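You operate a simulated robot arm through the tools that you are given. There is no shell and no other tool.

You run a simulated robot arm. Do the job below in one go: nothing can be reset, and whatever is moved stays where it is left.

TASK
Clear the filler: green tub tipped on the tilting stand, nozzle into the washer.
Fine: pull the slide back to LOAD first; no gel pumped.

It is judged by the outcome, as a careful person would: the job done as asked, and still so three seconds after it is handed in. It fails if anything else is knocked over, pushed out of place, dropped, spilled or broken.

THE ROBOT
A 6-joint arm with a two-finger parallel gripper, fixed in place. Base frame: the origin is at the foot of the arm, x ahead of it, y to its left, z up; the work surface is at about z = 808. Lengths are in mm, angles in degrees, forces in N, time in s.
With the tool pointing down near the work surface it reaches from about 260 to 680 mm from the base axis. Its first joint turns from -66.0 to 66.0 degrees. Payload 2.9 kg.
The TCP is the grasp point between the finger pads, 30 mm short of the fingertips. In the tool frame z runs along the fingers and y along their closing line. The gripper opens to 110 mm. The fingers are 20 mm wide and 10 mm thick; the gripper's body (48 by 112 mm) begins 55 mm behind the TCP.
Orientation is that of the tool frame in the base frame, as a unit quaternion [w, x, y, z]. With the fingers straight down and closing along the base's y, the tool's x points along the base's -x, its y along +y and its z along -z.

THE INTERFACE
- The arm moves only by the tool play_rows. Its argument "rows" is a list that holds one entry, the list of rows, each a list of 7 numbers: the turn, a rotation vector about the base's x, y, z in degrees, then the shift along the base's x, y, z in mm, then the gripper command, from -1 (shut) to 1 (fully open), values between in proportion. In form: [[[ax, ay, az, tx, ty, tz, fingers], ...]]. A call has 1 to 20 rows; each row is the pose to reach, as a shift and turn from the pose commanded when the call began. Rows are played at 5 a second. More than 50 mm and 8.6 degrees between two rows, or a gripper value outside its range, and nothing of the call is played. A pose out of reach is approached as far as the arm can. The call stops where the force on the tool passes 70 N (or 10 N more than at its start, if that is more) or the arm is blocked; 0.2 s more then pass. Each finger travels about 108 mm/s and halts on what it meets, pressing with about 31 N; the grip force reading is that of the motor and also rises with nothing between the fingers. The clock runs only during rows and for 0.2 s after the last one: add rows that repeat a pose to give the fingers time. It gives the time, the measured TCP pose, the force on the tool (base axes), the opening and the grip force at its end, in the units of the frame above (readings bear some noise), with the torque about the TCP (base axes, N m) and any sound that the robot's microphone picked up.
- Cameras (640 x 400 px; columns grow to the right, rows downward): "scene" is fixed at [66.1, 428.7, 1380.4]; the picture's right is [-0.83, -0.56, 0.00], its down [-0.35, 0.51, -0.79] and it looks along [0.44, -0.65, -0.62] (base axes); focal length 283 px, centre (320, 200). "wrist" rides on the gripper at [72, 17, -103] in the tool frame; the picture's right is [-0.23, 0.97, 0.00], its down [-0.76, -0.18, -0.62] and it looks along [-0.61, -0.14, 0.78] (tool axes); focal length 222 px, centre (320, 200).
- grab_frame(camera): a new picture of that camera. The clock stands still meanwhile.
- locate(camera, pixels): there is no depth. For up to 12 entries [column, row, z] of the newest picture of that camera ("zoom" is the newest enlarged one), the place [x, y] in the base frame at which the ray of that pixel passes the height z, good to about 2 mm. The clock stands still meanwhile.
- zoom(camera, box): a new picture of the part [left, top, right, bottom] of that camera's present view, enlarged. The clock stands still meanwhile.
- sign_off(): hands the job in; it is judged then, once.

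Unless the task says otherwise, let go and move clear before handing in.

The tools are called as a command line: name --argument value ..., lists and objects as JSON in quotes. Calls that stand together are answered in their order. play_rows: Moves the arm, as the interface text tells. Its arguments: {"type":"object","properties":{"rows":{"type":"array","items":{"type":"array","items":{"type":"array","items":{"type":"number"}}}}},"required":["rows"]} The other tools are called the same way: grab_frame (camera) takes a picture; locate (camera, pixels) gives the place at which the rays of pixels pass given heights; zoom (camera, box) takes an enlarged picture of a part of a camera's view; sign_off () hands the job in.

At the start:

```text
time_s: 0.0
position: [523.7, -71.4, 1114.0]
tool_rot: [0.001, -0.001, 1.0, -0.001]
ft_force: [-0.3, 0.2, 0.7]
moment: [0.02, -0.01, 0.0]
gripper_width: 110.1
grip_force: 0.0
```

scene: 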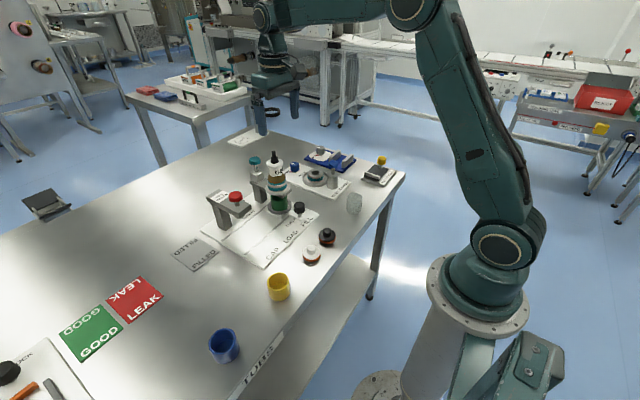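
wrist: 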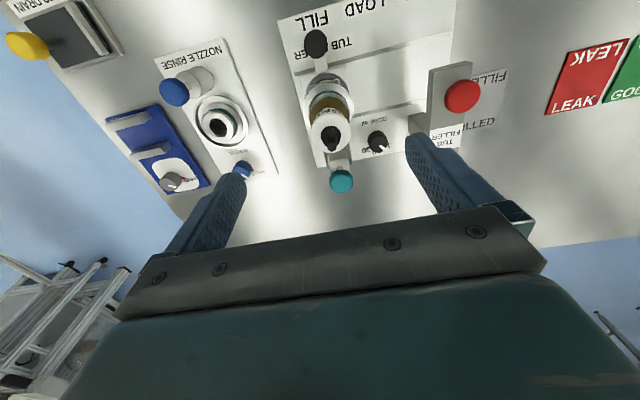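

The pictures show a tub filler near scene pixel (278,195), a nozzle rinse washer near (318,178), and a tilting stand that I still have to identify. I'll zoom in before moving anything.

zoom --camera "scene" --box '[190, 130, 350, 280]'

zoom --camera "scene" --box '[270, 130, 420, 230]'

zoom --camera "wrist" --box '[270, 0, 530, 200]'

zoom --camera "wrist" --box '[0, 0, 270, 200]'

```text
2.67 times, centred on (270, 205) of scene
```

zoom: 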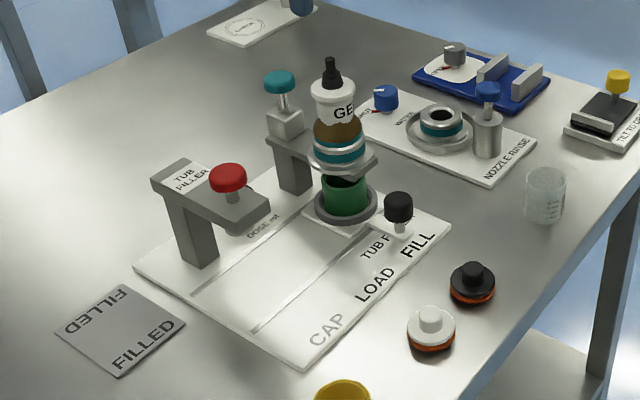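

```text
4.00 times, centred on (345, 180) of scene
```

zoom: 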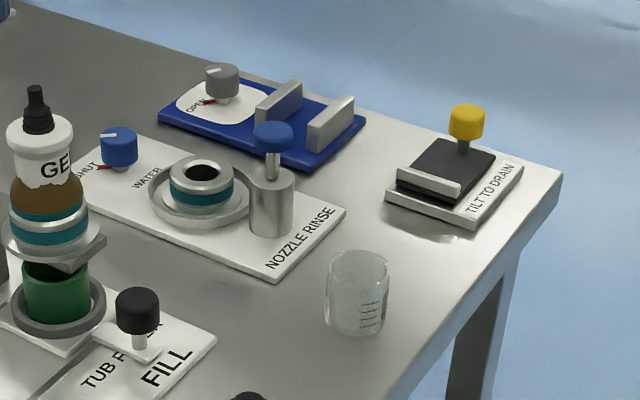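

```text
2.00 times, centred on (400, 100) of wrist
```

zoom: 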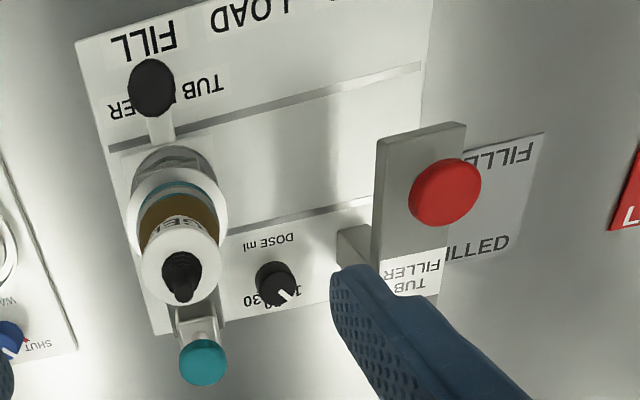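

```text
2.00 times, centred on (135, 100) of wrist
```

zoom: 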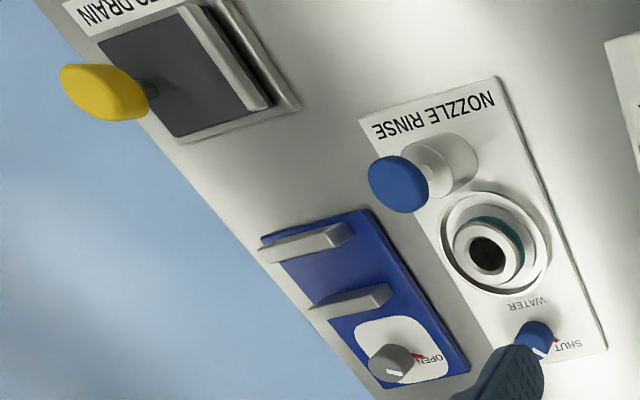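

I can see a slide with a black knob at FILL, the green tub under the gel bottle, a red knob on the CAP arm, a teal knob behind, the washer, and the yellow-knobbed "TILT TO DRAIN" stand. I need closer zooms on each part to understand the mechanism.

zoom --camera "scene" --box '[250, 145, 310, 220]'

zoom --camera "scene" --box '[355, 145, 415, 195]'

zoom --camera "scene" --box '[285, 140, 365, 205]'

zoom --camera "scene" --box '[200, 180, 320, 270]'

zoom --camera "wrist" --box '[290, 60, 370, 200]'

zoom --camera "wrist" --box '[0, 0, 130, 90]'

```text
5.33 times, centred on (280, 182) of scene
```

zoom: 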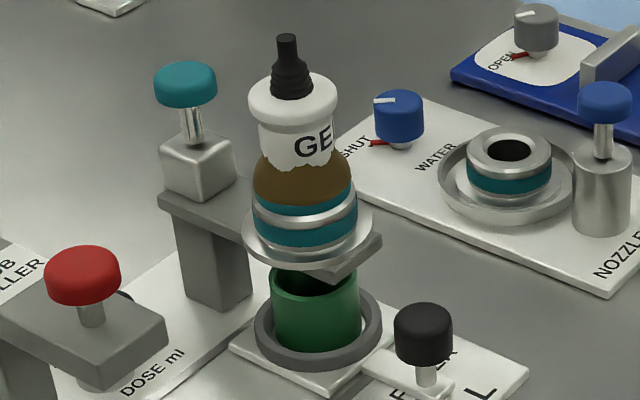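

```text
8.00 times, centred on (385, 170) of scene
```

zoom: 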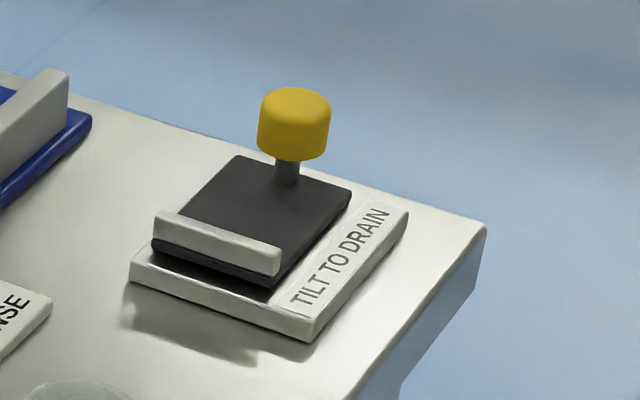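

```text
6.15 times, centred on (325, 172) of scene
```

zoom: 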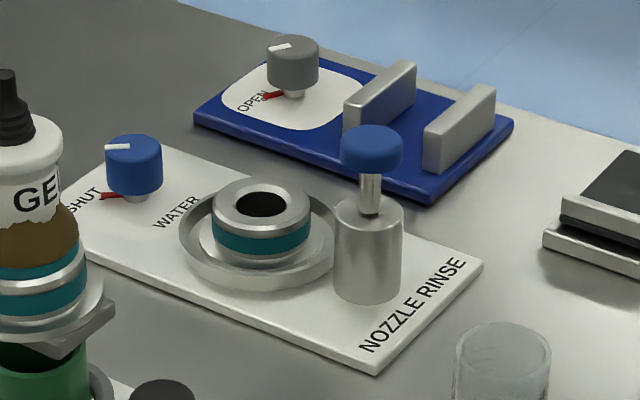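

```text
4.44 times, centred on (260, 225) of scene
```

zoom: 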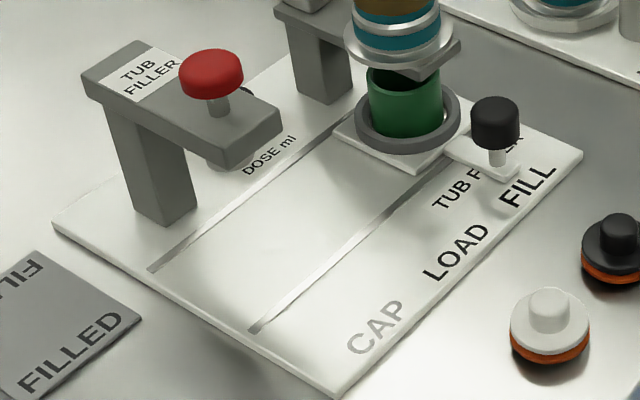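

```text
2.86 times, centred on (330, 130) of wrist
```

zoom: 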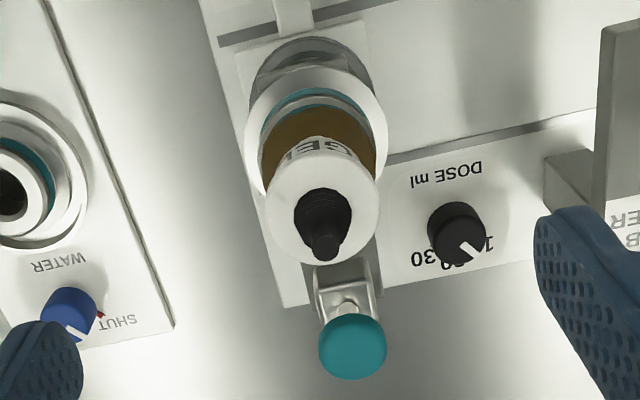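

```text
4.44 times, centred on (65, 45) of wrist
```

zoom: 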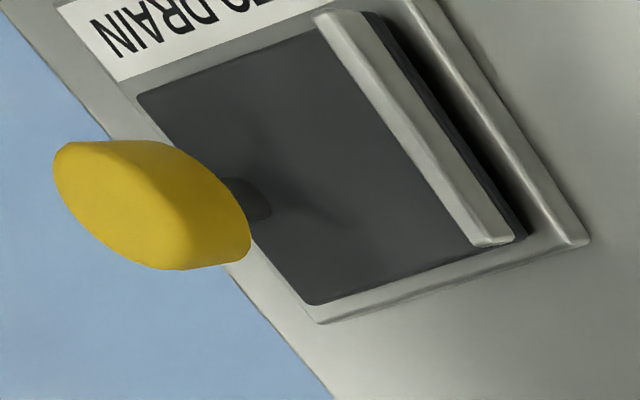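

The bottle sits in a teal-banded seat like the washer's, and the slide knob is at scene (299,208). I'll get coordinates for the key features at guessed heights.

locate --camera "scene" --pixels '[[299, 206, 850], [299, 220, 820], [278, 212, 820], [275, 153, 960], [275, 163, 940], [279, 188, 890], [253, 160, 920], [236, 196, 880], [319, 172, 840], [337, 163, 860], [382, 159, 870], [380, 174, 825]]'

locate --camera "wrist" --pixels '[[316, 43, 850], [331, 135, 950], [342, 181, 920], [329, 85, 830], [220, 124, 840], [174, 92, 860], [22, 45, 870], [80, 35, 825], [461, 96, 880], [377, 141, 840], [243, 169, 830], [172, 182, 830]]'

```text
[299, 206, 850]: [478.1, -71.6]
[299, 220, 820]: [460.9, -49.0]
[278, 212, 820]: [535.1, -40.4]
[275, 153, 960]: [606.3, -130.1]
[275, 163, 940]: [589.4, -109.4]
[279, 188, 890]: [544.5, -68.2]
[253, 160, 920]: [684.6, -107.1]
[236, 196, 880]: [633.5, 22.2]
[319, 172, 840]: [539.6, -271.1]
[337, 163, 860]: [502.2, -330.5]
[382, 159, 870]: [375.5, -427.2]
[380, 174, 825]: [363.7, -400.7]
```

```text
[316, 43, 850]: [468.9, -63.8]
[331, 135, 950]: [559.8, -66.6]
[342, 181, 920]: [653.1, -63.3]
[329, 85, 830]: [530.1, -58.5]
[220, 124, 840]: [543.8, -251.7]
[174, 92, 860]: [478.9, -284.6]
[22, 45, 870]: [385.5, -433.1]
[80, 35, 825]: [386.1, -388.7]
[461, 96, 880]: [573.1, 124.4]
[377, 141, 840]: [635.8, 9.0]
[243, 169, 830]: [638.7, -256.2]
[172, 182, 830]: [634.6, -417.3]
```

Triangulating the two views puts the slide knob near (468,-63,860), the bottle axis near (534,-61) with its top at about 1015, the teal knob near (623,-62,963) and the yellow knob near (383,-444,859). I'll move back and down for a closer wrist view of the filler.

play_rows --rows '[[[0, 0, 0, -30, 0, 0, 1], [0, 0, 0, -60, 0, -20, 1], [0, 0, 0, -90, 0, -45, 1], [0, 0, 0, -120, 5, -70, 1], [0, 0, 0, -140, 10, -95, 1], [0, 0, 0, -150, 10, -114, 1], [0, 0, 0, -150, 10, -114, 1]]]'

grab_frame --camera "wrist"

zoom --camera "wrist" --box '[220, 0, 420, 200]'

```text
time_s: 1.6
position: [373.6, -63.4, 999.0]
tool_rot: [0.001, 0.0, 1.0, -0.001]
ft_force: [-0.2, 0.2, -0.2]
moment: [0.01, -0.01, 0.0]
gripper_width: 110.0
grip_force: 0.1
```

```text
taken
```

wrist: 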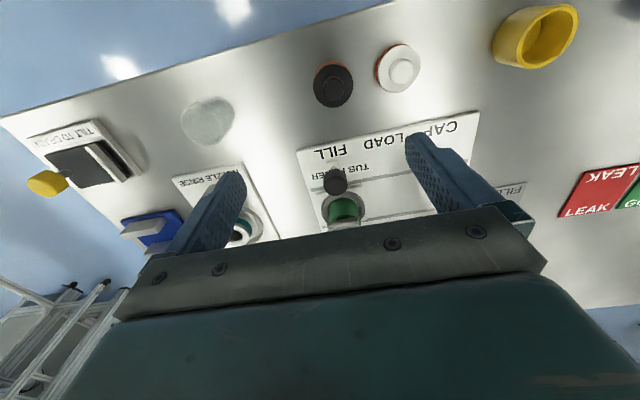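

```text
2.00 times, centred on (320, 100) of wrist
```

zoom: 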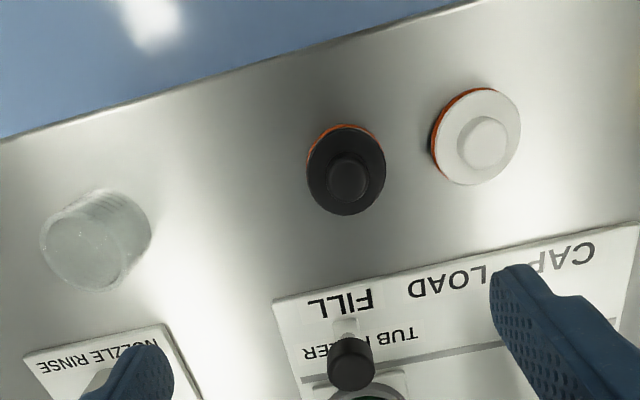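

The gripper hides the filler from here, but zooms do render extra detail. I'll zoom tightly with the scene camera on the bottle and seat, tub, washer and stand.

zoom --camera "scene" --box '[260, 145, 300, 185]'

zoom --camera "scene" --box '[260, 175, 310, 220]'

zoom --camera "scene" --box '[302, 160, 342, 195]'

zoom --camera "scene" --box '[240, 150, 280, 200]'

zoom --camera "wrist" --box '[20, 110, 160, 210]'

zoom --camera "wrist" --box '[290, 140, 400, 240]'

```text
10.00 times, centred on (280, 165) of scene
```

zoom: 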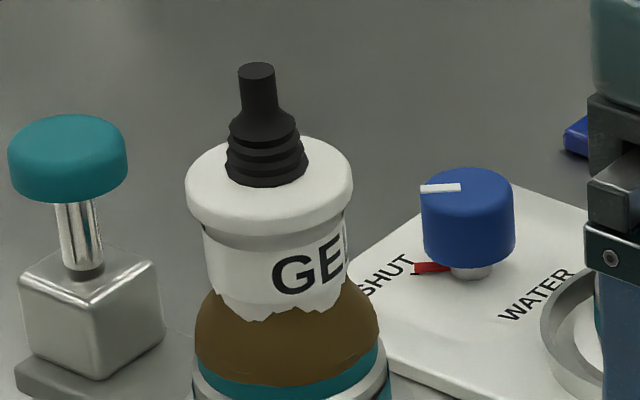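

```text
8.89 times, centred on (285, 198) of scene
```

zoom: 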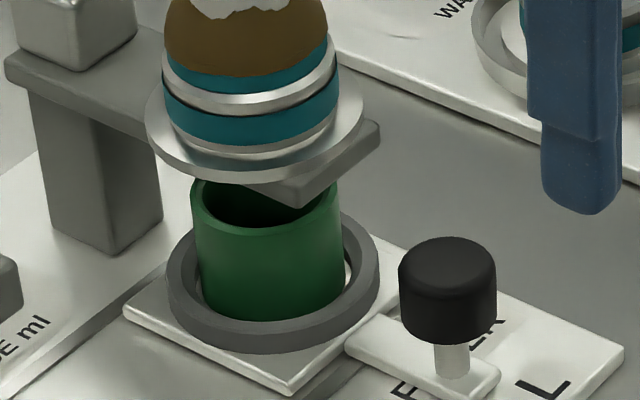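

```text
11.43 times, centred on (322, 178) of scene
```

zoom: 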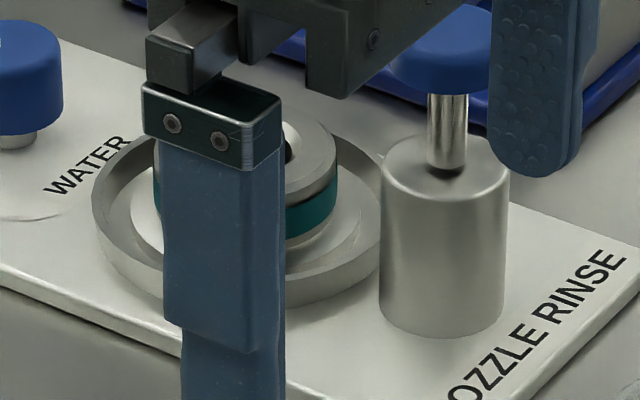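

```text
8.00 times, centred on (260, 175) of scene
```

zoom: 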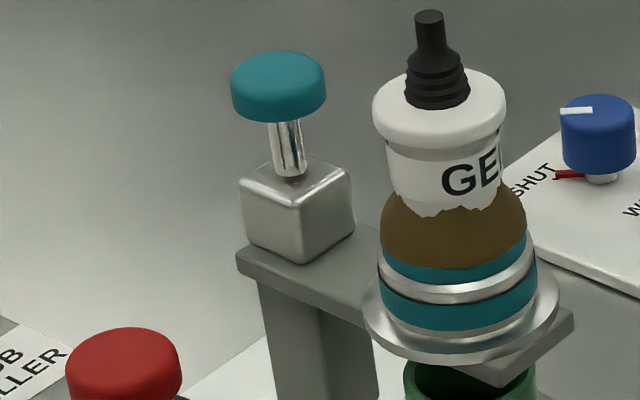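

```text
4.00 times, centred on (90, 160) of wrist
```

zoom: 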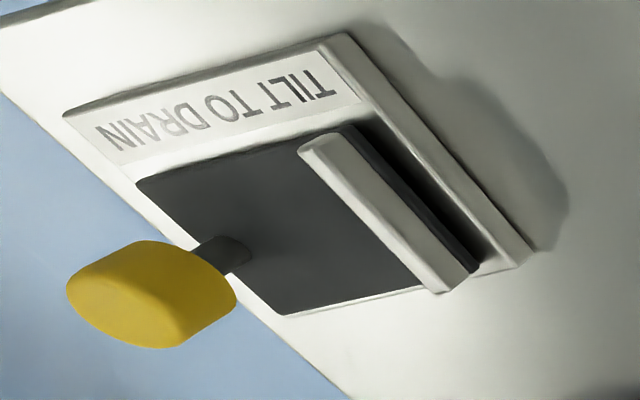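

```text
4.00 times, centred on (345, 190) of wrist
```

zoom: 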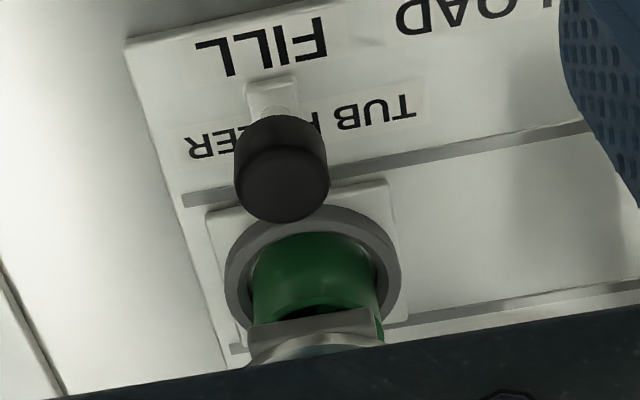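

The zooms give sizes: tub about 52 mm across, black knob about 32, bottle cap rim about 46 and seat rim about 57. Next I'll turn the key pixels into heights and find the FILL/LOAD/CAP label positions.

locate --camera "scene" --pixels '[[273.7, 151.8, 1010], [274.6, 161.5, 975], [274.7, 167.3, 965], [274.8, 176.5, 945], [277.1, 184.5, 915], [277.1, 196, 890], [279, 199, 870], [279, 211, 830], [280.5, 218, 820], [299.3, 194, 865], [299.3, 207.5, 845], [300, 218, 820]]'

locate --camera "wrist" --pixels '[[330, 152, 816], [386, 142, 816], [437, 127, 816], [337, 180, 865], [329, 167, 822], [92, 165, 830], [46, 183, 855], [108, 160, 840], [76, 167, 830], [334, 85, 830], [399, 68, 830], [208, 120, 830]]'

```text
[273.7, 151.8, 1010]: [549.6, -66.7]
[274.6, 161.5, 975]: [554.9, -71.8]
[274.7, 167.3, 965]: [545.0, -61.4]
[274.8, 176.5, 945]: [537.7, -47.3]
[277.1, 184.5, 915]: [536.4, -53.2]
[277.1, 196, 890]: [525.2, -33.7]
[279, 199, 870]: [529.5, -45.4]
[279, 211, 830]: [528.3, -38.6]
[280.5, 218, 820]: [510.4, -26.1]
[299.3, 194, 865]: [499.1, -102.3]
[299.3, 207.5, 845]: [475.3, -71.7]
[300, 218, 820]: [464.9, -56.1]
```

```text
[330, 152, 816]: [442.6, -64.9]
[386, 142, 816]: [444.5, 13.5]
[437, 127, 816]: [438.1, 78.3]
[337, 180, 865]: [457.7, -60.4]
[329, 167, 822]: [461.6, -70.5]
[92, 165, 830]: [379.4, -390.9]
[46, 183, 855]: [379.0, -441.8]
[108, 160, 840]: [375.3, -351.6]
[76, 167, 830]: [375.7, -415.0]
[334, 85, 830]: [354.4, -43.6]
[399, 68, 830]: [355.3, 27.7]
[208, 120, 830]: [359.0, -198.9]
```

The FILL, LOAD and CAP labels sit at y of about -65, 13 and 78, and the slide knob is at about (466,-62) spanning z 847–873. I'll tilt the tool 20° so its body leans away from the bottle, open to about 60 mm and move to just short of the knob.

play_rows --rows '[[[0, -4, 0, 5, 0, -10, 0.5], [0, -8, 0, 10, 0, -20, 0.1], [0, -12, 0, 20, 0, -35, 0.1], [0, -16, 0, 30, 0, -50, 0.1], [0, -20, 0, 40, 0, -62, 0.1], [0, -20, 0, 50, 0, -72, 0.1], [0, -20, 0, 50, 0, -72, 0.1]]]'

grab_frame --camera "wrist"

zoom --camera "scene" --box '[240, 120, 360, 220]'

```text
time_s: 3.2
position: [423.8, -60.8, 928.8]
tool_rot: [0.174, 0.0, 0.985, 0.0]
ft_force: [-1.6, -0.4, -0.9]
moment: [0.02, -0.02, 0.01]
gripper_width: 60.4
grip_force: 0.0
```

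```text
taken
```

wrist: 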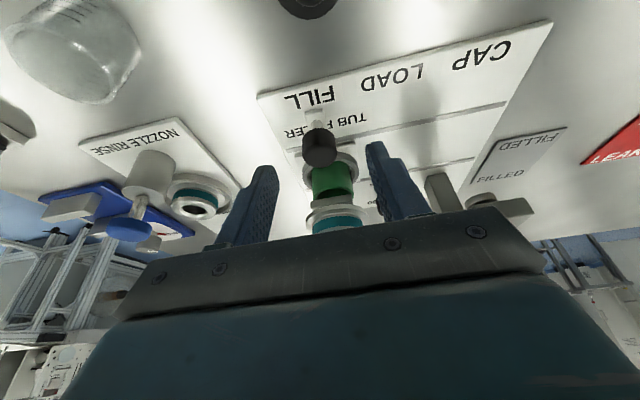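

```text
4.00 times, centred on (300, 170) of scene
```

zoom: 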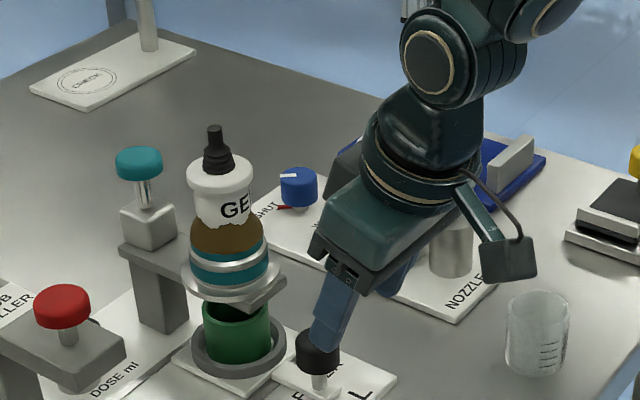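

The knob is at wrist (319,147), between the finger directions. I'll locate it at z 860 along with the tub and lug.

locate --camera "wrist" --pixels '[[319, 147, 860], [318, 132, 850], [316, 118, 822], [329, 165, 870], [331, 195, 875], [305, 98, 816], [404, 74, 816], [480, 57, 816]]'

zoom --camera "wrist" --box '[260, 80, 400, 240]'

```text
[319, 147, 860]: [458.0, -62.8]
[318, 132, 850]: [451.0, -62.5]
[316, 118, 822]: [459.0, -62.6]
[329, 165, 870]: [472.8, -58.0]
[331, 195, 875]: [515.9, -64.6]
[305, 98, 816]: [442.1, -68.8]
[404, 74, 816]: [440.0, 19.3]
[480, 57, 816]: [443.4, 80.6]
```

```text
2.50 times, centred on (330, 160) of wrist
```

zoom: 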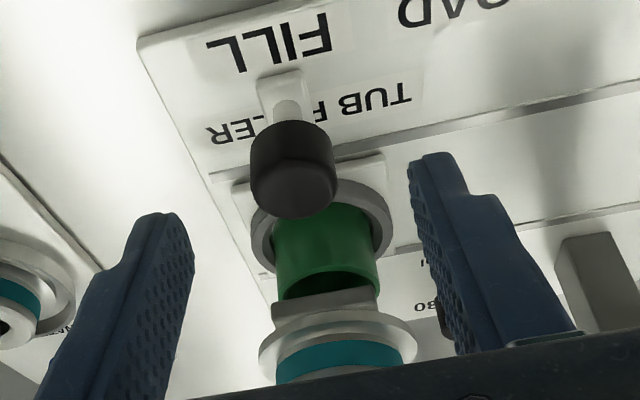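

The knob is at about (463,-62.6). I'll descend so the pads straddle it, then close.

play_rows --rows '[[[0, 0, 0, 10, -1, -15, 0.1], [0, 0, 0, 20, -1, -30, 0.1], [0, 0, 0, 30, -1, -45, 0.1], [0, 0, 0, 40, -1, -59, 0.1], [0, 0, 0, 40, -1, -59, 0.1], [0, 0, 0, 40, -1, -59, -0.2], [0, 0, 0, 40, -1, -59, -0.45], [0, 0, 0, 40, -1, -59, -0.6], [0, 0, 0, 40, -1, -59, -0.6]]]'

grab_frame --camera "wrist"

zoom --camera "scene" --box '[240, 140, 340, 230]'

```text
time_s: 5.2
position: [465.2, -64.9, 869.1]
tool_rot: [0.175, 0.001, 0.985, 0.0]
ft_force: [2.7, -3.2, -7.2]
moment: [-0.29, -0.28, -0.26]
gripper_width: 31.6
grip_force: 45.2
```

```text
taken
```

wrist: 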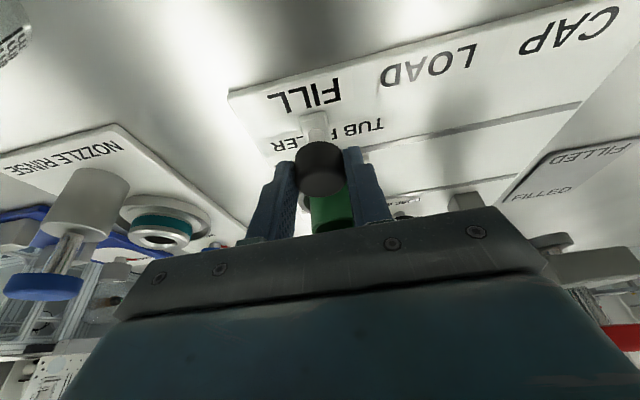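

```text
4.44 times, centred on (290, 185) of scene
```

zoom: 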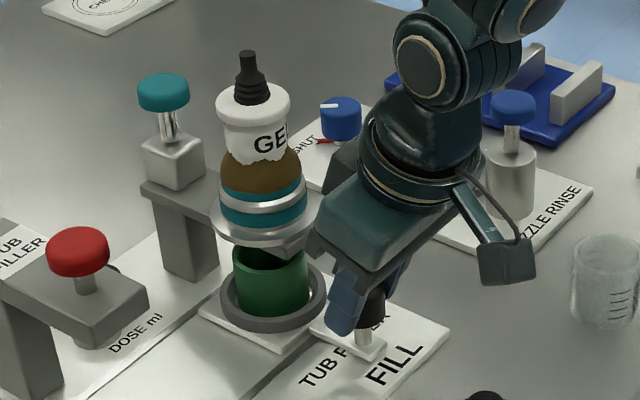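

The knob is gripped with the opening at 31.6 mm. I'll slide it gently toward +y, first part of the way, while watching force and sound.

play_rows --rows '[[[0, 0, 0, 0, 4, 0, -0.6], [0, 0, 0, 0, 9, 0, -0.6], [0, 0, 0, 0, 15, 0, -0.6], [0, 0, 0, 0, 22, 0, -0.6], [0, 0, 0, 0, 30, 0, -0.6], [0, 0, 0, 0, 38, 0, -0.6], [0, 0, 0, 0, 46, 0, -0.6]]]'

zoom --camera "scene" --box '[220, 150, 320, 250]'

```text
time_s: 6.8
position: [462.4, -17.0, 870.5]
tool_rot: [0.174, 0.0, 0.985, 0.0]
ft_force: [17.3, 1.1, -23.1]
moment: [-0.41, 0.08, -0.07]
gripper_width: 31.6
grip_force: 45.1
```

```text
4.00 times, centred on (270, 200) of scene
```

zoom: 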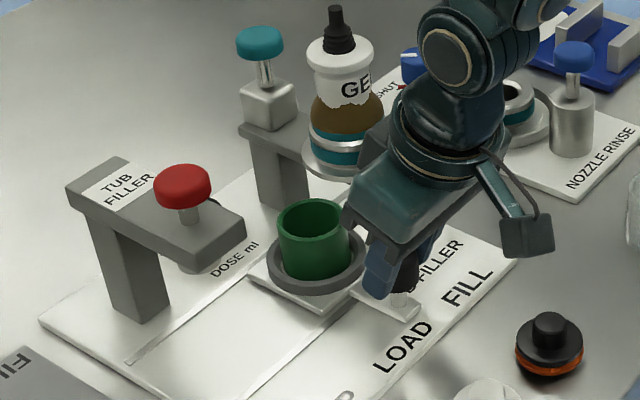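

The slide and tub are following. Force is moderate at (17,1,-23), so I'll carry on toward LOAD in small steps.

play_rows --rows '[[[0, 0, 0, 0, 5, -1, -0.6], [0, 0, 0, 0, 10, -1, -0.6], [0, 0, 0, 0, 15, -1, -0.6], [0, 0, 0, 0, 19, -1, -0.6], [0, 0, 0, 0, 22, -1, -0.6], [0, 0, 0, 0, 24, -1, -0.6], [0, 0, 0, 0, 24, -1, -0.6]]]'

zoom --camera "scene" --box '[220, 150, 320, 250]'

grab_frame --camera "wrist"

```text
time_s: 8.4
position: [463.2, 9.1, 870.5]
tool_rot: [0.176, 0.0, 0.984, 0.001]
ft_force: [-5.0, 1.9, 28.2]
moment: [-0.45, -0.2, 0.04]
gripper_width: 31.3
grip_force: 44.7
```

```text
4.00 times, centred on (270, 200) of scene
```

zoom: 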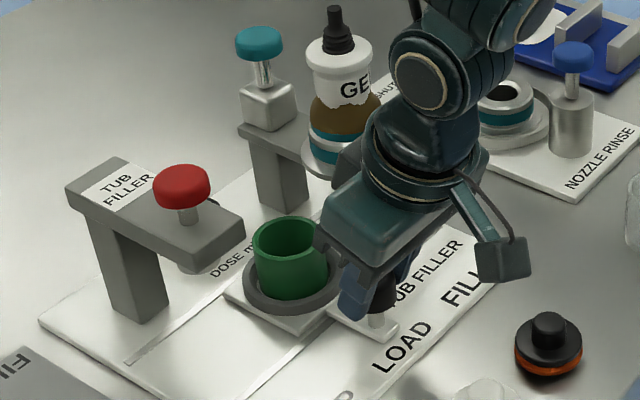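

```text
taken
```

wrist: 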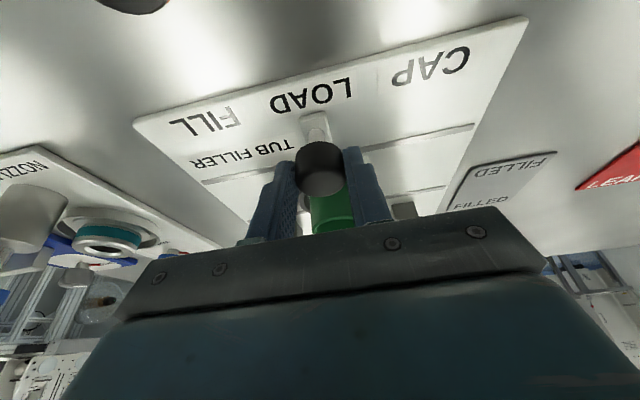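

The lug now points near LOAD at wrist (311,97). I'll measure the label centres against the lug more precisely.

zoom --camera "wrist" --box '[140, 20, 500, 220]'

locate --camera "wrist" --pixels '[[170, 123, 816], [238, 116, 816], [272, 107, 816], [349, 86, 816], [393, 82, 816], [468, 56, 816], [312, 116, 822], [302, 118, 822], [326, 114, 822], [134, 124, 816], [527, 18, 816]]'

```text
1.78 times, centred on (320, 120) of wrist
```

zoom: 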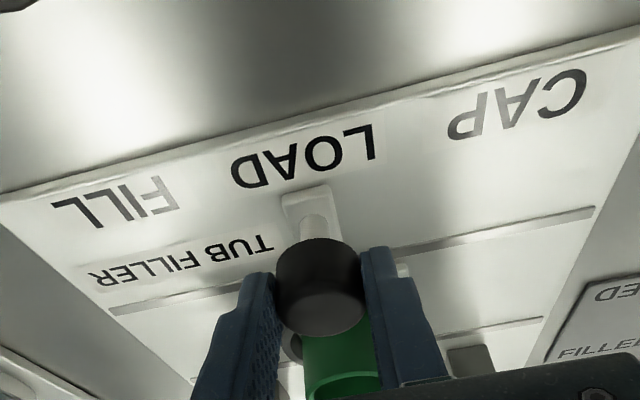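

```text
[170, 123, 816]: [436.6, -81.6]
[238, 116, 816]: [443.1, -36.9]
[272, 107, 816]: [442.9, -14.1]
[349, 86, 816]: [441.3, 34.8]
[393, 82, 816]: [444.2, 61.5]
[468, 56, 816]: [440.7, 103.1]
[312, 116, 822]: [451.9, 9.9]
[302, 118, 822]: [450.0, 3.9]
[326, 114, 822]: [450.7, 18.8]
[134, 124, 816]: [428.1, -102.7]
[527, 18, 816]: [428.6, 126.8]
```

The lug is at y of about 11 and the LOAD centre is 10.4, so the slide is at LOAD. I'll release the knob and back off along the tool axis.

play_rows --rows '[[[0, 0, 0, 0, 0, 0, -0.3], [0, 0, 0, 0, 0, 0, 0.0], [0, 0, 0, 0, 0, 0, 0.1], [0, 0, 0, -5, 0, 10, 0.1], [0, 0, 0, -15, 0, 30, 0.1], [0, 0, 0, -28, 0, 50, 0.1], [0, 0, 0, -40, 0, 70, 0.1], [0, 0, 0, -55, 0, 90, 0.1]]]'

grab_frame --camera "wrist"

zoom --camera "scene" --box '[220, 150, 320, 250]'

```text
time_s: 10.2
position: [407.2, 8.7, 959.6]
tool_rot: [0.174, 0.0, 0.985, 0.0]
ft_force: [1.1, 0.8, -0.9]
moment: [0.04, 0.03, -0.01]
gripper_width: 60.4
grip_force: 0.0
```

```text
taken
```

wrist: 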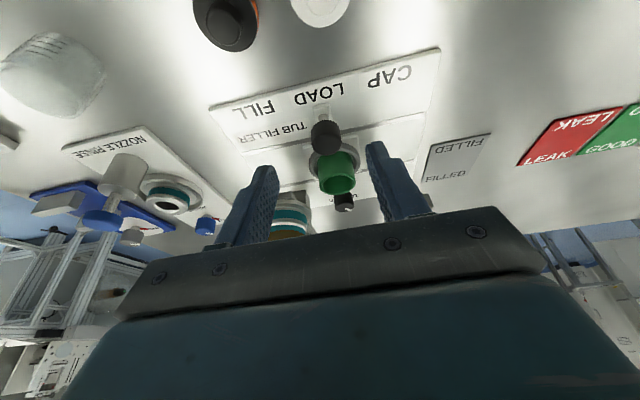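

```text
4.00 times, centred on (270, 200) of scene
```

zoom: 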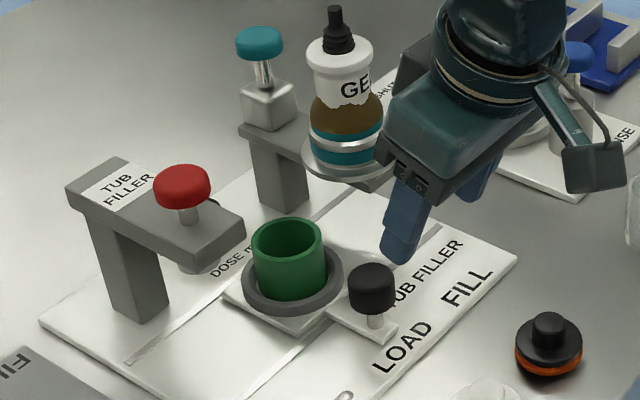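

The slide stayed at LOAD after release. The gap between the bottle and the red press is too narrow for the gripper body around the tub, so I'll move the nozzle first. I'll rise, level the tool and place the wrist camera straight above the bottle to measure it without parallax.

play_rows --rows '[[[0, 4, 0, 0, 0, 25, 0.1], [0, 8, 0, 0, 0, 50, 0.1], [0, 12, 0, 0, 0, 80, 0.1], [0, 16, 0, 0, 0, 110, 0.1], [0, 20, 0, 0, 0, 140, 0.1], [0, 20, 0, 0, 0, 170, 0.1], [0, 20, 0, 35, -15, 170, 0.1], [0, 20, 0, 70, -30, 170, 0.1], [0, 20, 0, 105, -45, 170, 0.1], [0, 20, 0, 140, -60, 170, 0.1], [0, 20, 0, 175, -75, 170, 0.1], [0, 20, 0, 210, -87, 170, 0.1], [0, 20, 0, 210, -87, 170, 0.1]]]'

grab_frame --camera "wrist"

zoom --camera "wrist" --box '[220, 0, 420, 125]'

```text
time_s: 13.0
position: [618.6, -80.7, 1127.1]
tool_rot: [-0.001, 0.0, 1.0, 0.001]
ft_force: [-0.4, 0.3, 0.5]
moment: [-0.01, -0.01, 0.0]
gripper_width: 60.5
grip_force: 0.1
```

```text
taken
```

wrist: 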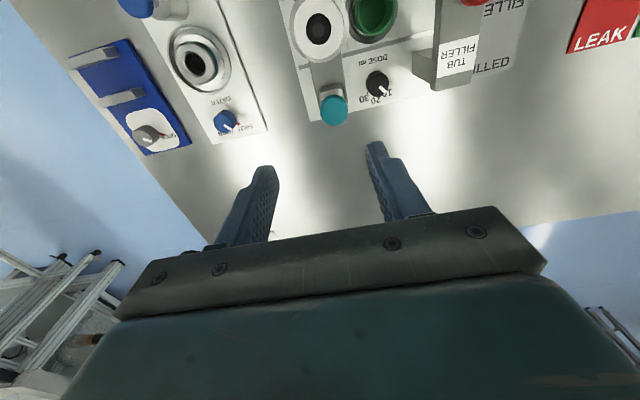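

```text
3.20 times, centred on (320, 62) of wrist
```

zoom: 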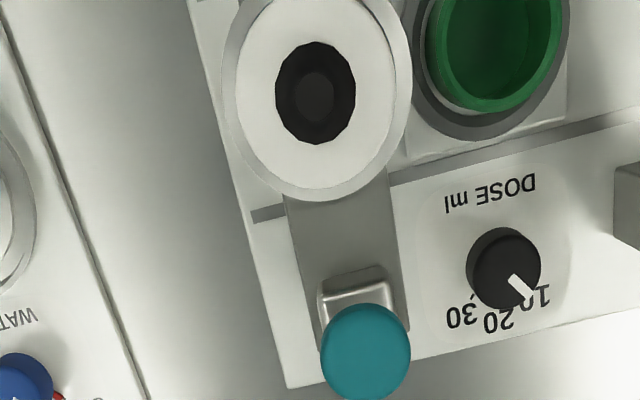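

The camera is nearly overhead of the bottle, with the black tip at zoom (316,93). I'll locate the bottle, tub, washer and teal knob from here.

locate --camera "zoom" --pixels '[[316, 93, 1020], [316, 93, 1000], [238, 95, 985], [398, 88, 985], [318, 195, 985], [225, 90, 890], [411, 88, 890], [320, 203, 890], [365, 350, 965], [427, 30, 875], [570, 20, 875], [495, 112, 875]]'

locate --camera "wrist" --pixels '[[196, 63, 850], [172, 58, 815], [230, 55, 815], [204, 96, 815], [223, 121, 840], [374, 15, 840], [145, 136, 840], [120, 97, 840], [98, 55, 840]]'

zoom --camera "wrist" --box '[130, 0, 290, 150]'

```text
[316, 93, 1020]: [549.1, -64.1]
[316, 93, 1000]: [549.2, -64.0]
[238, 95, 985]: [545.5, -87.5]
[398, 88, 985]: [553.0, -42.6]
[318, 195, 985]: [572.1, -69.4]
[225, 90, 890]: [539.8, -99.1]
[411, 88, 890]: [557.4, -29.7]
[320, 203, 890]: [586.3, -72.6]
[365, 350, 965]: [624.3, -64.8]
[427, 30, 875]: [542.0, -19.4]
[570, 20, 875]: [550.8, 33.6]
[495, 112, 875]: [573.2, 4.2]
```

```text
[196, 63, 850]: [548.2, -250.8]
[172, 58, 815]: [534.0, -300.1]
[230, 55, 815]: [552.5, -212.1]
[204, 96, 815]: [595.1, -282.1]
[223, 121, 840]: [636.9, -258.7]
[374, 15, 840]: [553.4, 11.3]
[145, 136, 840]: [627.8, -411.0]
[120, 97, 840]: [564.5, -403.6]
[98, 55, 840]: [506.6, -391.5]
```

```text
2.67 times, centred on (210, 75) of wrist
```

zoom: 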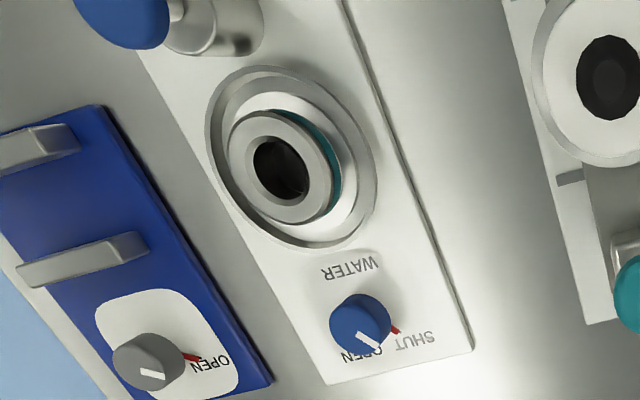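

The bottle axis is (549,-65) and the tub centre is (547,7.5). I'll hover the camera over the washer to measure its socket in the same way.

play_rows --rows '[[[0, 0, 0, -5, -25, 0, 0.1], [0, 0, 0, -10, -60, 0, 0.1], [0, 0, 0, -20, -95, 0, 0.1], [0, 0, 0, -30, -130, 0, 0.1], [0, 0, 0, -35, -165, 0, 0.1], [0, 0, 0, -35, -190, 0, 0.1], [0, 0, 0, -35, -190, 0, 0.1]]]'

grab_frame --camera "wrist"

zoom --camera "wrist" --box '[240, 0, 400, 100]'

locate --camera "scene" --pixels '[[315.6, 173.3, 850], [315.6, 173.3, 870]]'

```text
time_s: 14.6
position: [569.6, -264.6, 1124.6]
tool_rot: [0.0, 0.0, 1.0, 0.0]
ft_force: [0.5, 0.1, 0.1]
moment: [-0.03, -0.04, 0.02]
gripper_width: 60.5
grip_force: 0.1
out of reach, approached as far as the arm can: row 5, 6, 7
```

```text
taken
```

wrist: 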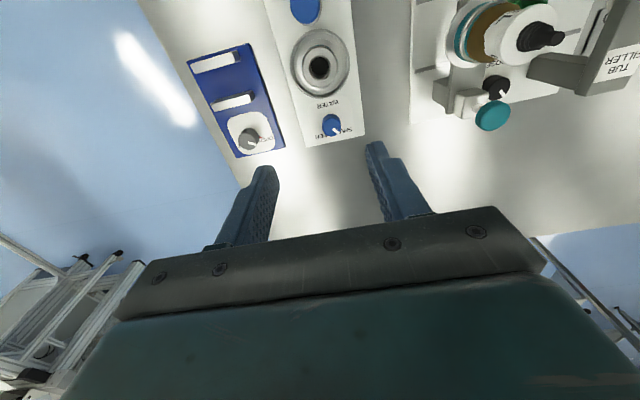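

```text
4.00 times, centred on (320, 50) of wrist
```

zoom: 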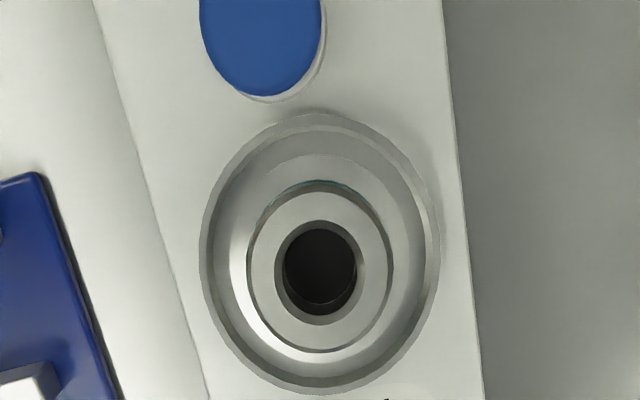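

```text
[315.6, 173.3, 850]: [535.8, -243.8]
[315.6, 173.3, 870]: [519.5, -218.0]
```

The washer socket is almost directly under the camera, with its hole at zoom (320,272). I'll locate it at several heights.

locate --camera "zoom" --pixels '[[320, 272, 850], [320, 272, 840], [247, 268, 850], [393, 265, 850], [200, 250, 825], [440, 245, 825], [320, 113, 825], [318, 393, 825], [320, 350, 850], [260, 45, 870]]'

locate --camera "wrist" --pixels '[[319, 68, 850], [319, 68, 860]]'

```text
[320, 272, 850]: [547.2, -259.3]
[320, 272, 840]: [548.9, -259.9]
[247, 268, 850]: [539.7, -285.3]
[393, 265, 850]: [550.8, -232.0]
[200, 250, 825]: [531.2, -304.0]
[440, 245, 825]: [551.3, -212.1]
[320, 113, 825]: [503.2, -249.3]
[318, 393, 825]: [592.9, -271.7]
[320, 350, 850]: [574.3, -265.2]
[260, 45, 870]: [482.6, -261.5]
```

```text
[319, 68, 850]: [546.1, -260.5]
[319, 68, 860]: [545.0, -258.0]
```

The washer socket centre is at about (547,-259.5) with its rim top near z 838, and the filler's seat rim top is near 916. I'll go back over the bottle at about (549,-65) with the fingers opened to 72 mm.

play_rows --rows '[[[0, 0, 0, -10, 25, 0, 0.3], [0, 0, 0, -20, 60, 0, 0.3], [0, 0, 0, -30, 95, 0, 0.3], [0, 0, 0, -35, 130, 0, 0.3], [0, 0, 0, -35, 165, 0, 0.3], [0, 0, 0, -35, 190, 0, 0.3], [0, 0, 0, -35, 204, 0, 0.3], [0, 0, 0, -35, 204, 0, 0.3]]]'

grab_frame --camera "wrist"

zoom --camera "scene" --box '[230, 80, 350, 200]'

```text
time_s: 16.4
position: [537.5, -56.6, 1124.0]
tool_rot: [0.0, 0.0, 1.0, 0.0]
ft_force: [0.1, -0.2, 0.5]
moment: [0.0, 0.02, 0.0]
gripper_width: 71.7
grip_force: 0.1
```

```text
taken
```

wrist: 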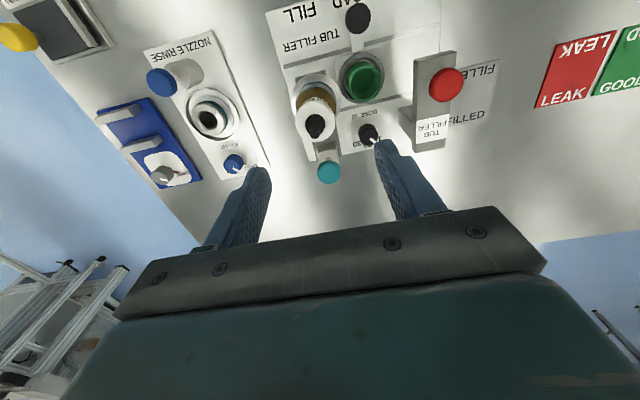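

```text
3.33 times, centred on (290, 140) of scene
```

zoom: 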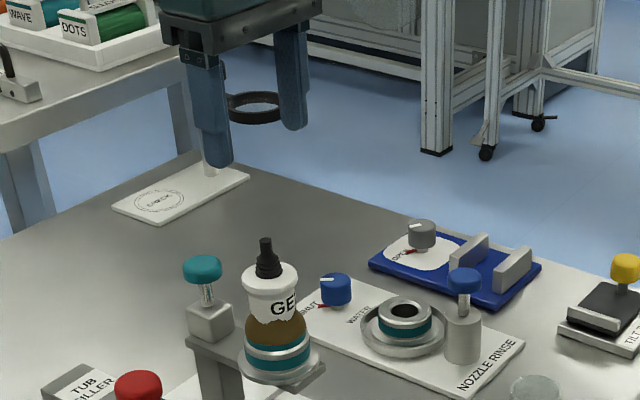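

The commanded pose was clamped, so the TCP is at (537.5,-56.6,1124). I'll shift to (549,-65) and come partway down, then check alignment.

locate --camera "wrist" --pixels '[[315, 128, 1010], [313, 120, 982]]'

play_rows --rows '[[[0, 0, 0, 4, -3, 0, 0.3], [0, 0, 0, 8, -6, -10, 0.3], [0, 0, 0, 12, -8, -25, 0.3], [0, 0, 0, 12, -8, -40, 0.3], [0, 0, 0, 12, -8, -52, 0.3], [0, 0, 0, 12, -8, -52, 0.3]]]'

grab_frame --camera "wrist"

zoom --camera "wrist" --box '[240, 60, 400, 220]'

zoom --camera "scene" --box '[240, 100, 320, 190]'

```text
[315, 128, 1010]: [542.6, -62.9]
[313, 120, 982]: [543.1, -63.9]
```

```text
time_s: 17.8
position: [545.9, -66.2, 1071.3]
tool_rot: [0.0, 0.0, 1.0, -0.001]
ft_force: [0.5, 0.1, 0.2]
moment: [0.02, 0.01, 0.01]
gripper_width: 71.4
grip_force: 0.1
```

```text
taken
```

wrist: 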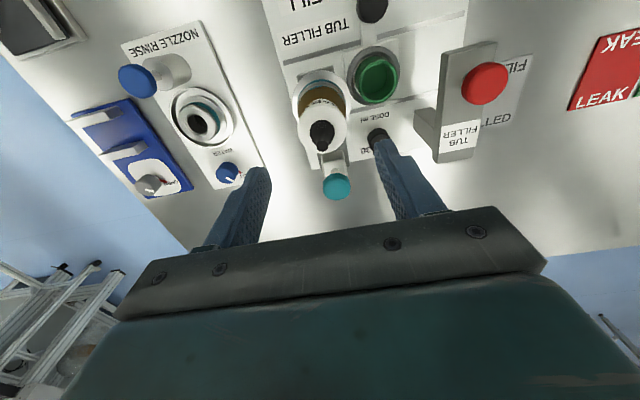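

```text
2.50 times, centred on (320, 140) of wrist
```

zoom: 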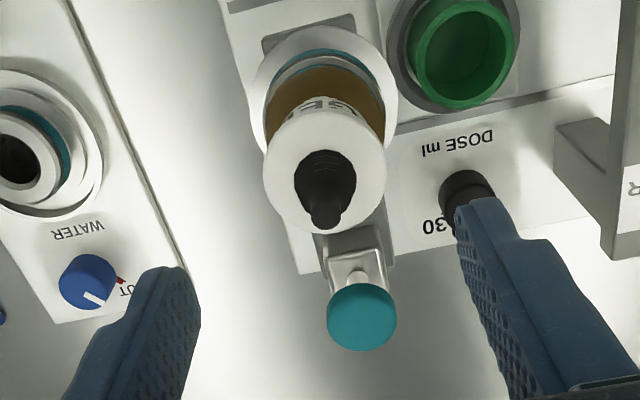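

```text
4.44 times, centred on (280, 145) of scene
```

zoom: 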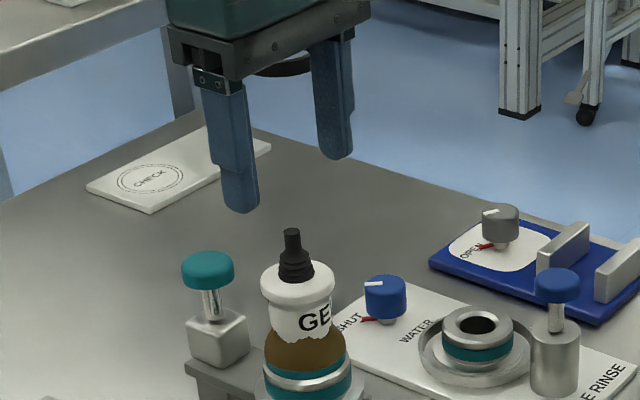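

The bottle lies between the open fingers and slightly nearer the camera. I'll locate the cap edges and tip in this zoom.

zoom --camera "wrist" --box '[280, 90, 360, 170]'

locate --camera "scene" --pixels '[[251, 141, 815], [272, 114, 1000], [272, 114, 900]]'

```text
5.00 times, centred on (320, 130) of wrist
```

zoom: 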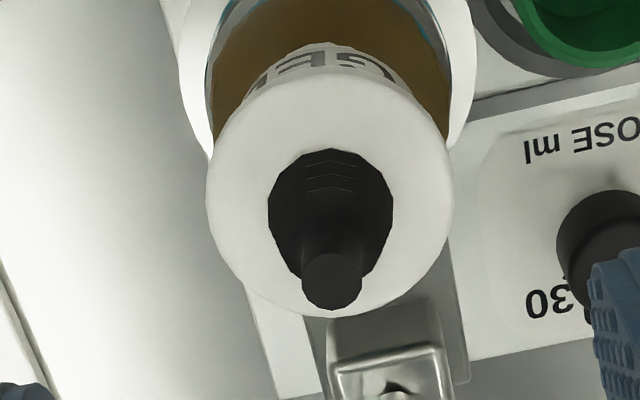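

```text
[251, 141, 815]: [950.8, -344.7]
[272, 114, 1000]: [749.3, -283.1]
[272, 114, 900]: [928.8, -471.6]
```

locate --camera "zoom" --pixels '[[332, 281, 1021], [332, 281, 1015], [208, 190, 982], [452, 190, 982], [330, 205, 982], [330, 316, 982], [205, 190, 975], [452, 215, 975]]'

```text
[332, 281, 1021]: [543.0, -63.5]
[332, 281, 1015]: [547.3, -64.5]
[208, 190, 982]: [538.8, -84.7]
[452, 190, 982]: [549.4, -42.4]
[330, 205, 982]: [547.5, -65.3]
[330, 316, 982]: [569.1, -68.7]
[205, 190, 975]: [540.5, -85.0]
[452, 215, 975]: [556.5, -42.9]
```

The bottle axis is (548,-64.5), which matches the commanded TCP. I'll descend 92 mm so the pads meet the cap rim, then close gently.

play_rows --rows '[[[0, 0, 0, -1, 0, -15, 0.3], [0, 0, 0, -1, 0, -30, 0.3], [0, 0, 0, -1, 0, -45, 0.3], [0, 0, 0, -1, 0, -60, 0.3], [0, 0, 0, -1, 0, -75, 0.3], [0, 0, 0, -1, 0, -85, 0.3], [0, 0, 0, -1, 0, -92, 0.3], [0, 0, 0, -1, 0, -92, 0.3]]]'

zoom --camera "scene" --box '[240, 120, 320, 200]'

zoom --camera "wrist" --box '[200, 60, 440, 240]'

```text
time_s: 19.6
position: [545.8, -67.2, 977.5]
tool_rot: [0.0, 0.0, 1.0, 0.0]
ft_force: [0.5, 0.0, 0.3]
moment: [-0.01, -0.02, 0.02]
gripper_width: 71.5
grip_force: 0.1
```

```text
5.00 times, centred on (280, 160) of scene
```

zoom: 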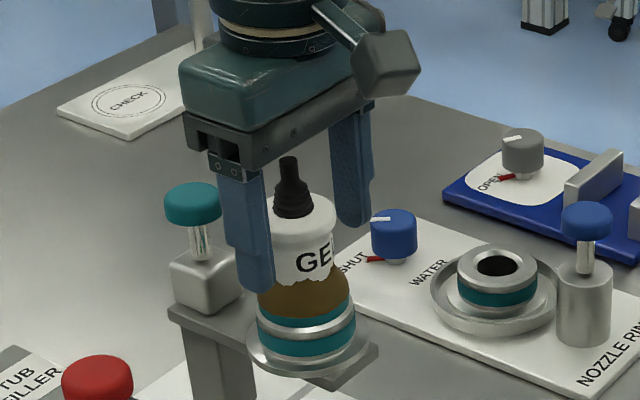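

```text
2.22 times, centred on (320, 150) of wrist
```

zoom: 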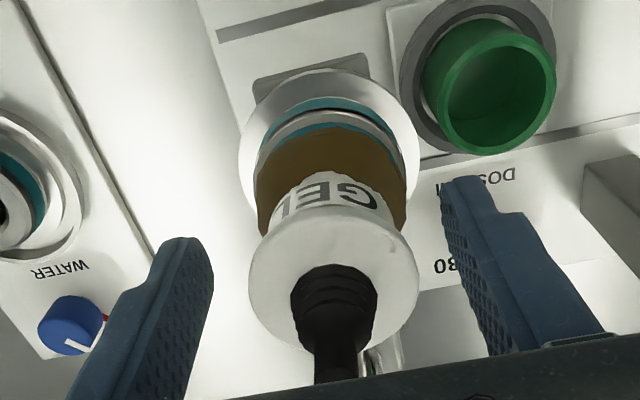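

The fingers straddle the cap with no contact force. Closing now.

play_rows --rows '[[[0, 0, 0, 0, 0, 0, 0.1], [0, 0, 0, 0, 0, 0, -0.05], [0, 0, 0, 0, 0, 0, -0.15], [0, 0, 0, 0, 0, 0, -0.3], [0, 0, 0, 0, 0, 0, -0.4], [0, 0, 0, 0, 0, 0, -0.4], [0, 0, 0, 0, 0, 0, -0.4]]]'

zoom --camera "scene" --box '[240, 120, 320, 200]'

zoom --camera "wrist" --box '[200, 60, 440, 240]'

```text
time_s: 21.2
position: [545.1, -66.3, 978.5]
tool_rot: [0.0, 0.0, 1.0, -0.001]
ft_force: [0.0, 3.8, 1.9]
moment: [0.18, 0.0, 0.05]
gripper_width: 43.2
grip_force: 31.0
```

```text
5.00 times, centred on (280, 160) of scene
```

zoom: 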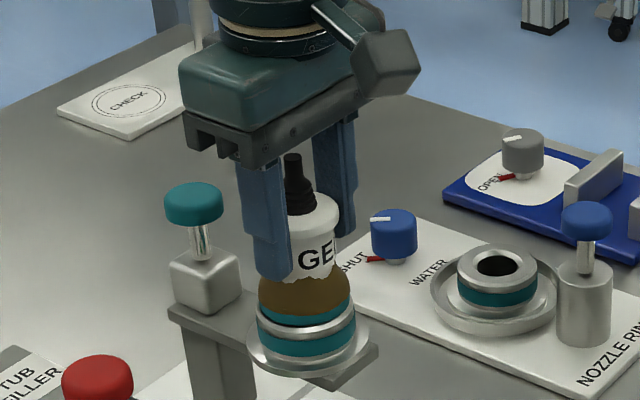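

```text
2.22 times, centred on (320, 150) of wrist
```

zoom: 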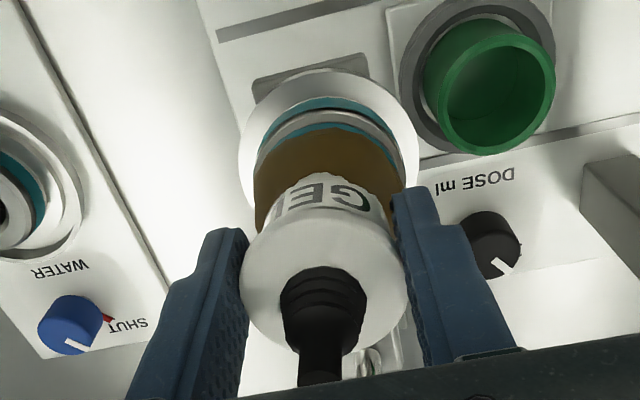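

The cap is gripped at 43.2 mm with 31 N. I'll lift slowly straight up, first 20 mm.

play_rows --rows '[[[0, 0, 0, 0, 0, 2, -0.4], [0, 0, 0, 0, 0, 5, -0.4], [0, 0, 0, 0, 0, 9, -0.4], [0, 0, 0, 0, 0, 14, -0.4], [0, 0, 0, 0, 0, 20, -0.4], [0, 0, 0, 0, 0, 20, -0.4]]]'

zoom --camera "scene" --box '[240, 120, 320, 200]'

```text
time_s: 22.6
position: [546.0, -69.0, 999.1]
tool_rot: [0.0, 0.0, 1.0, 0.0]
ft_force: [0.4, 0.0, -0.8]
moment: [0.0, 0.0, -0.04]
gripper_width: 43.2
grip_force: 31.1
```

```text
5.00 times, centred on (280, 160) of scene
```

zoom: 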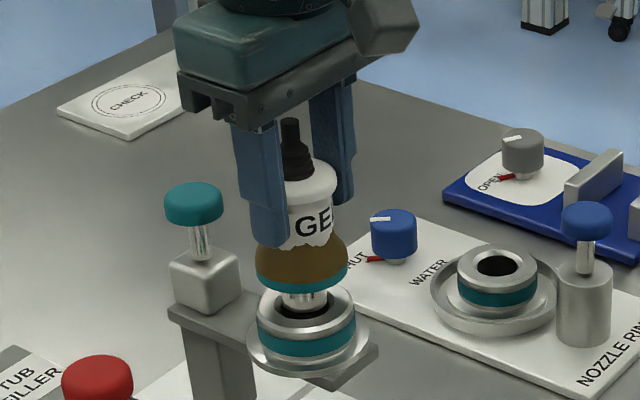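

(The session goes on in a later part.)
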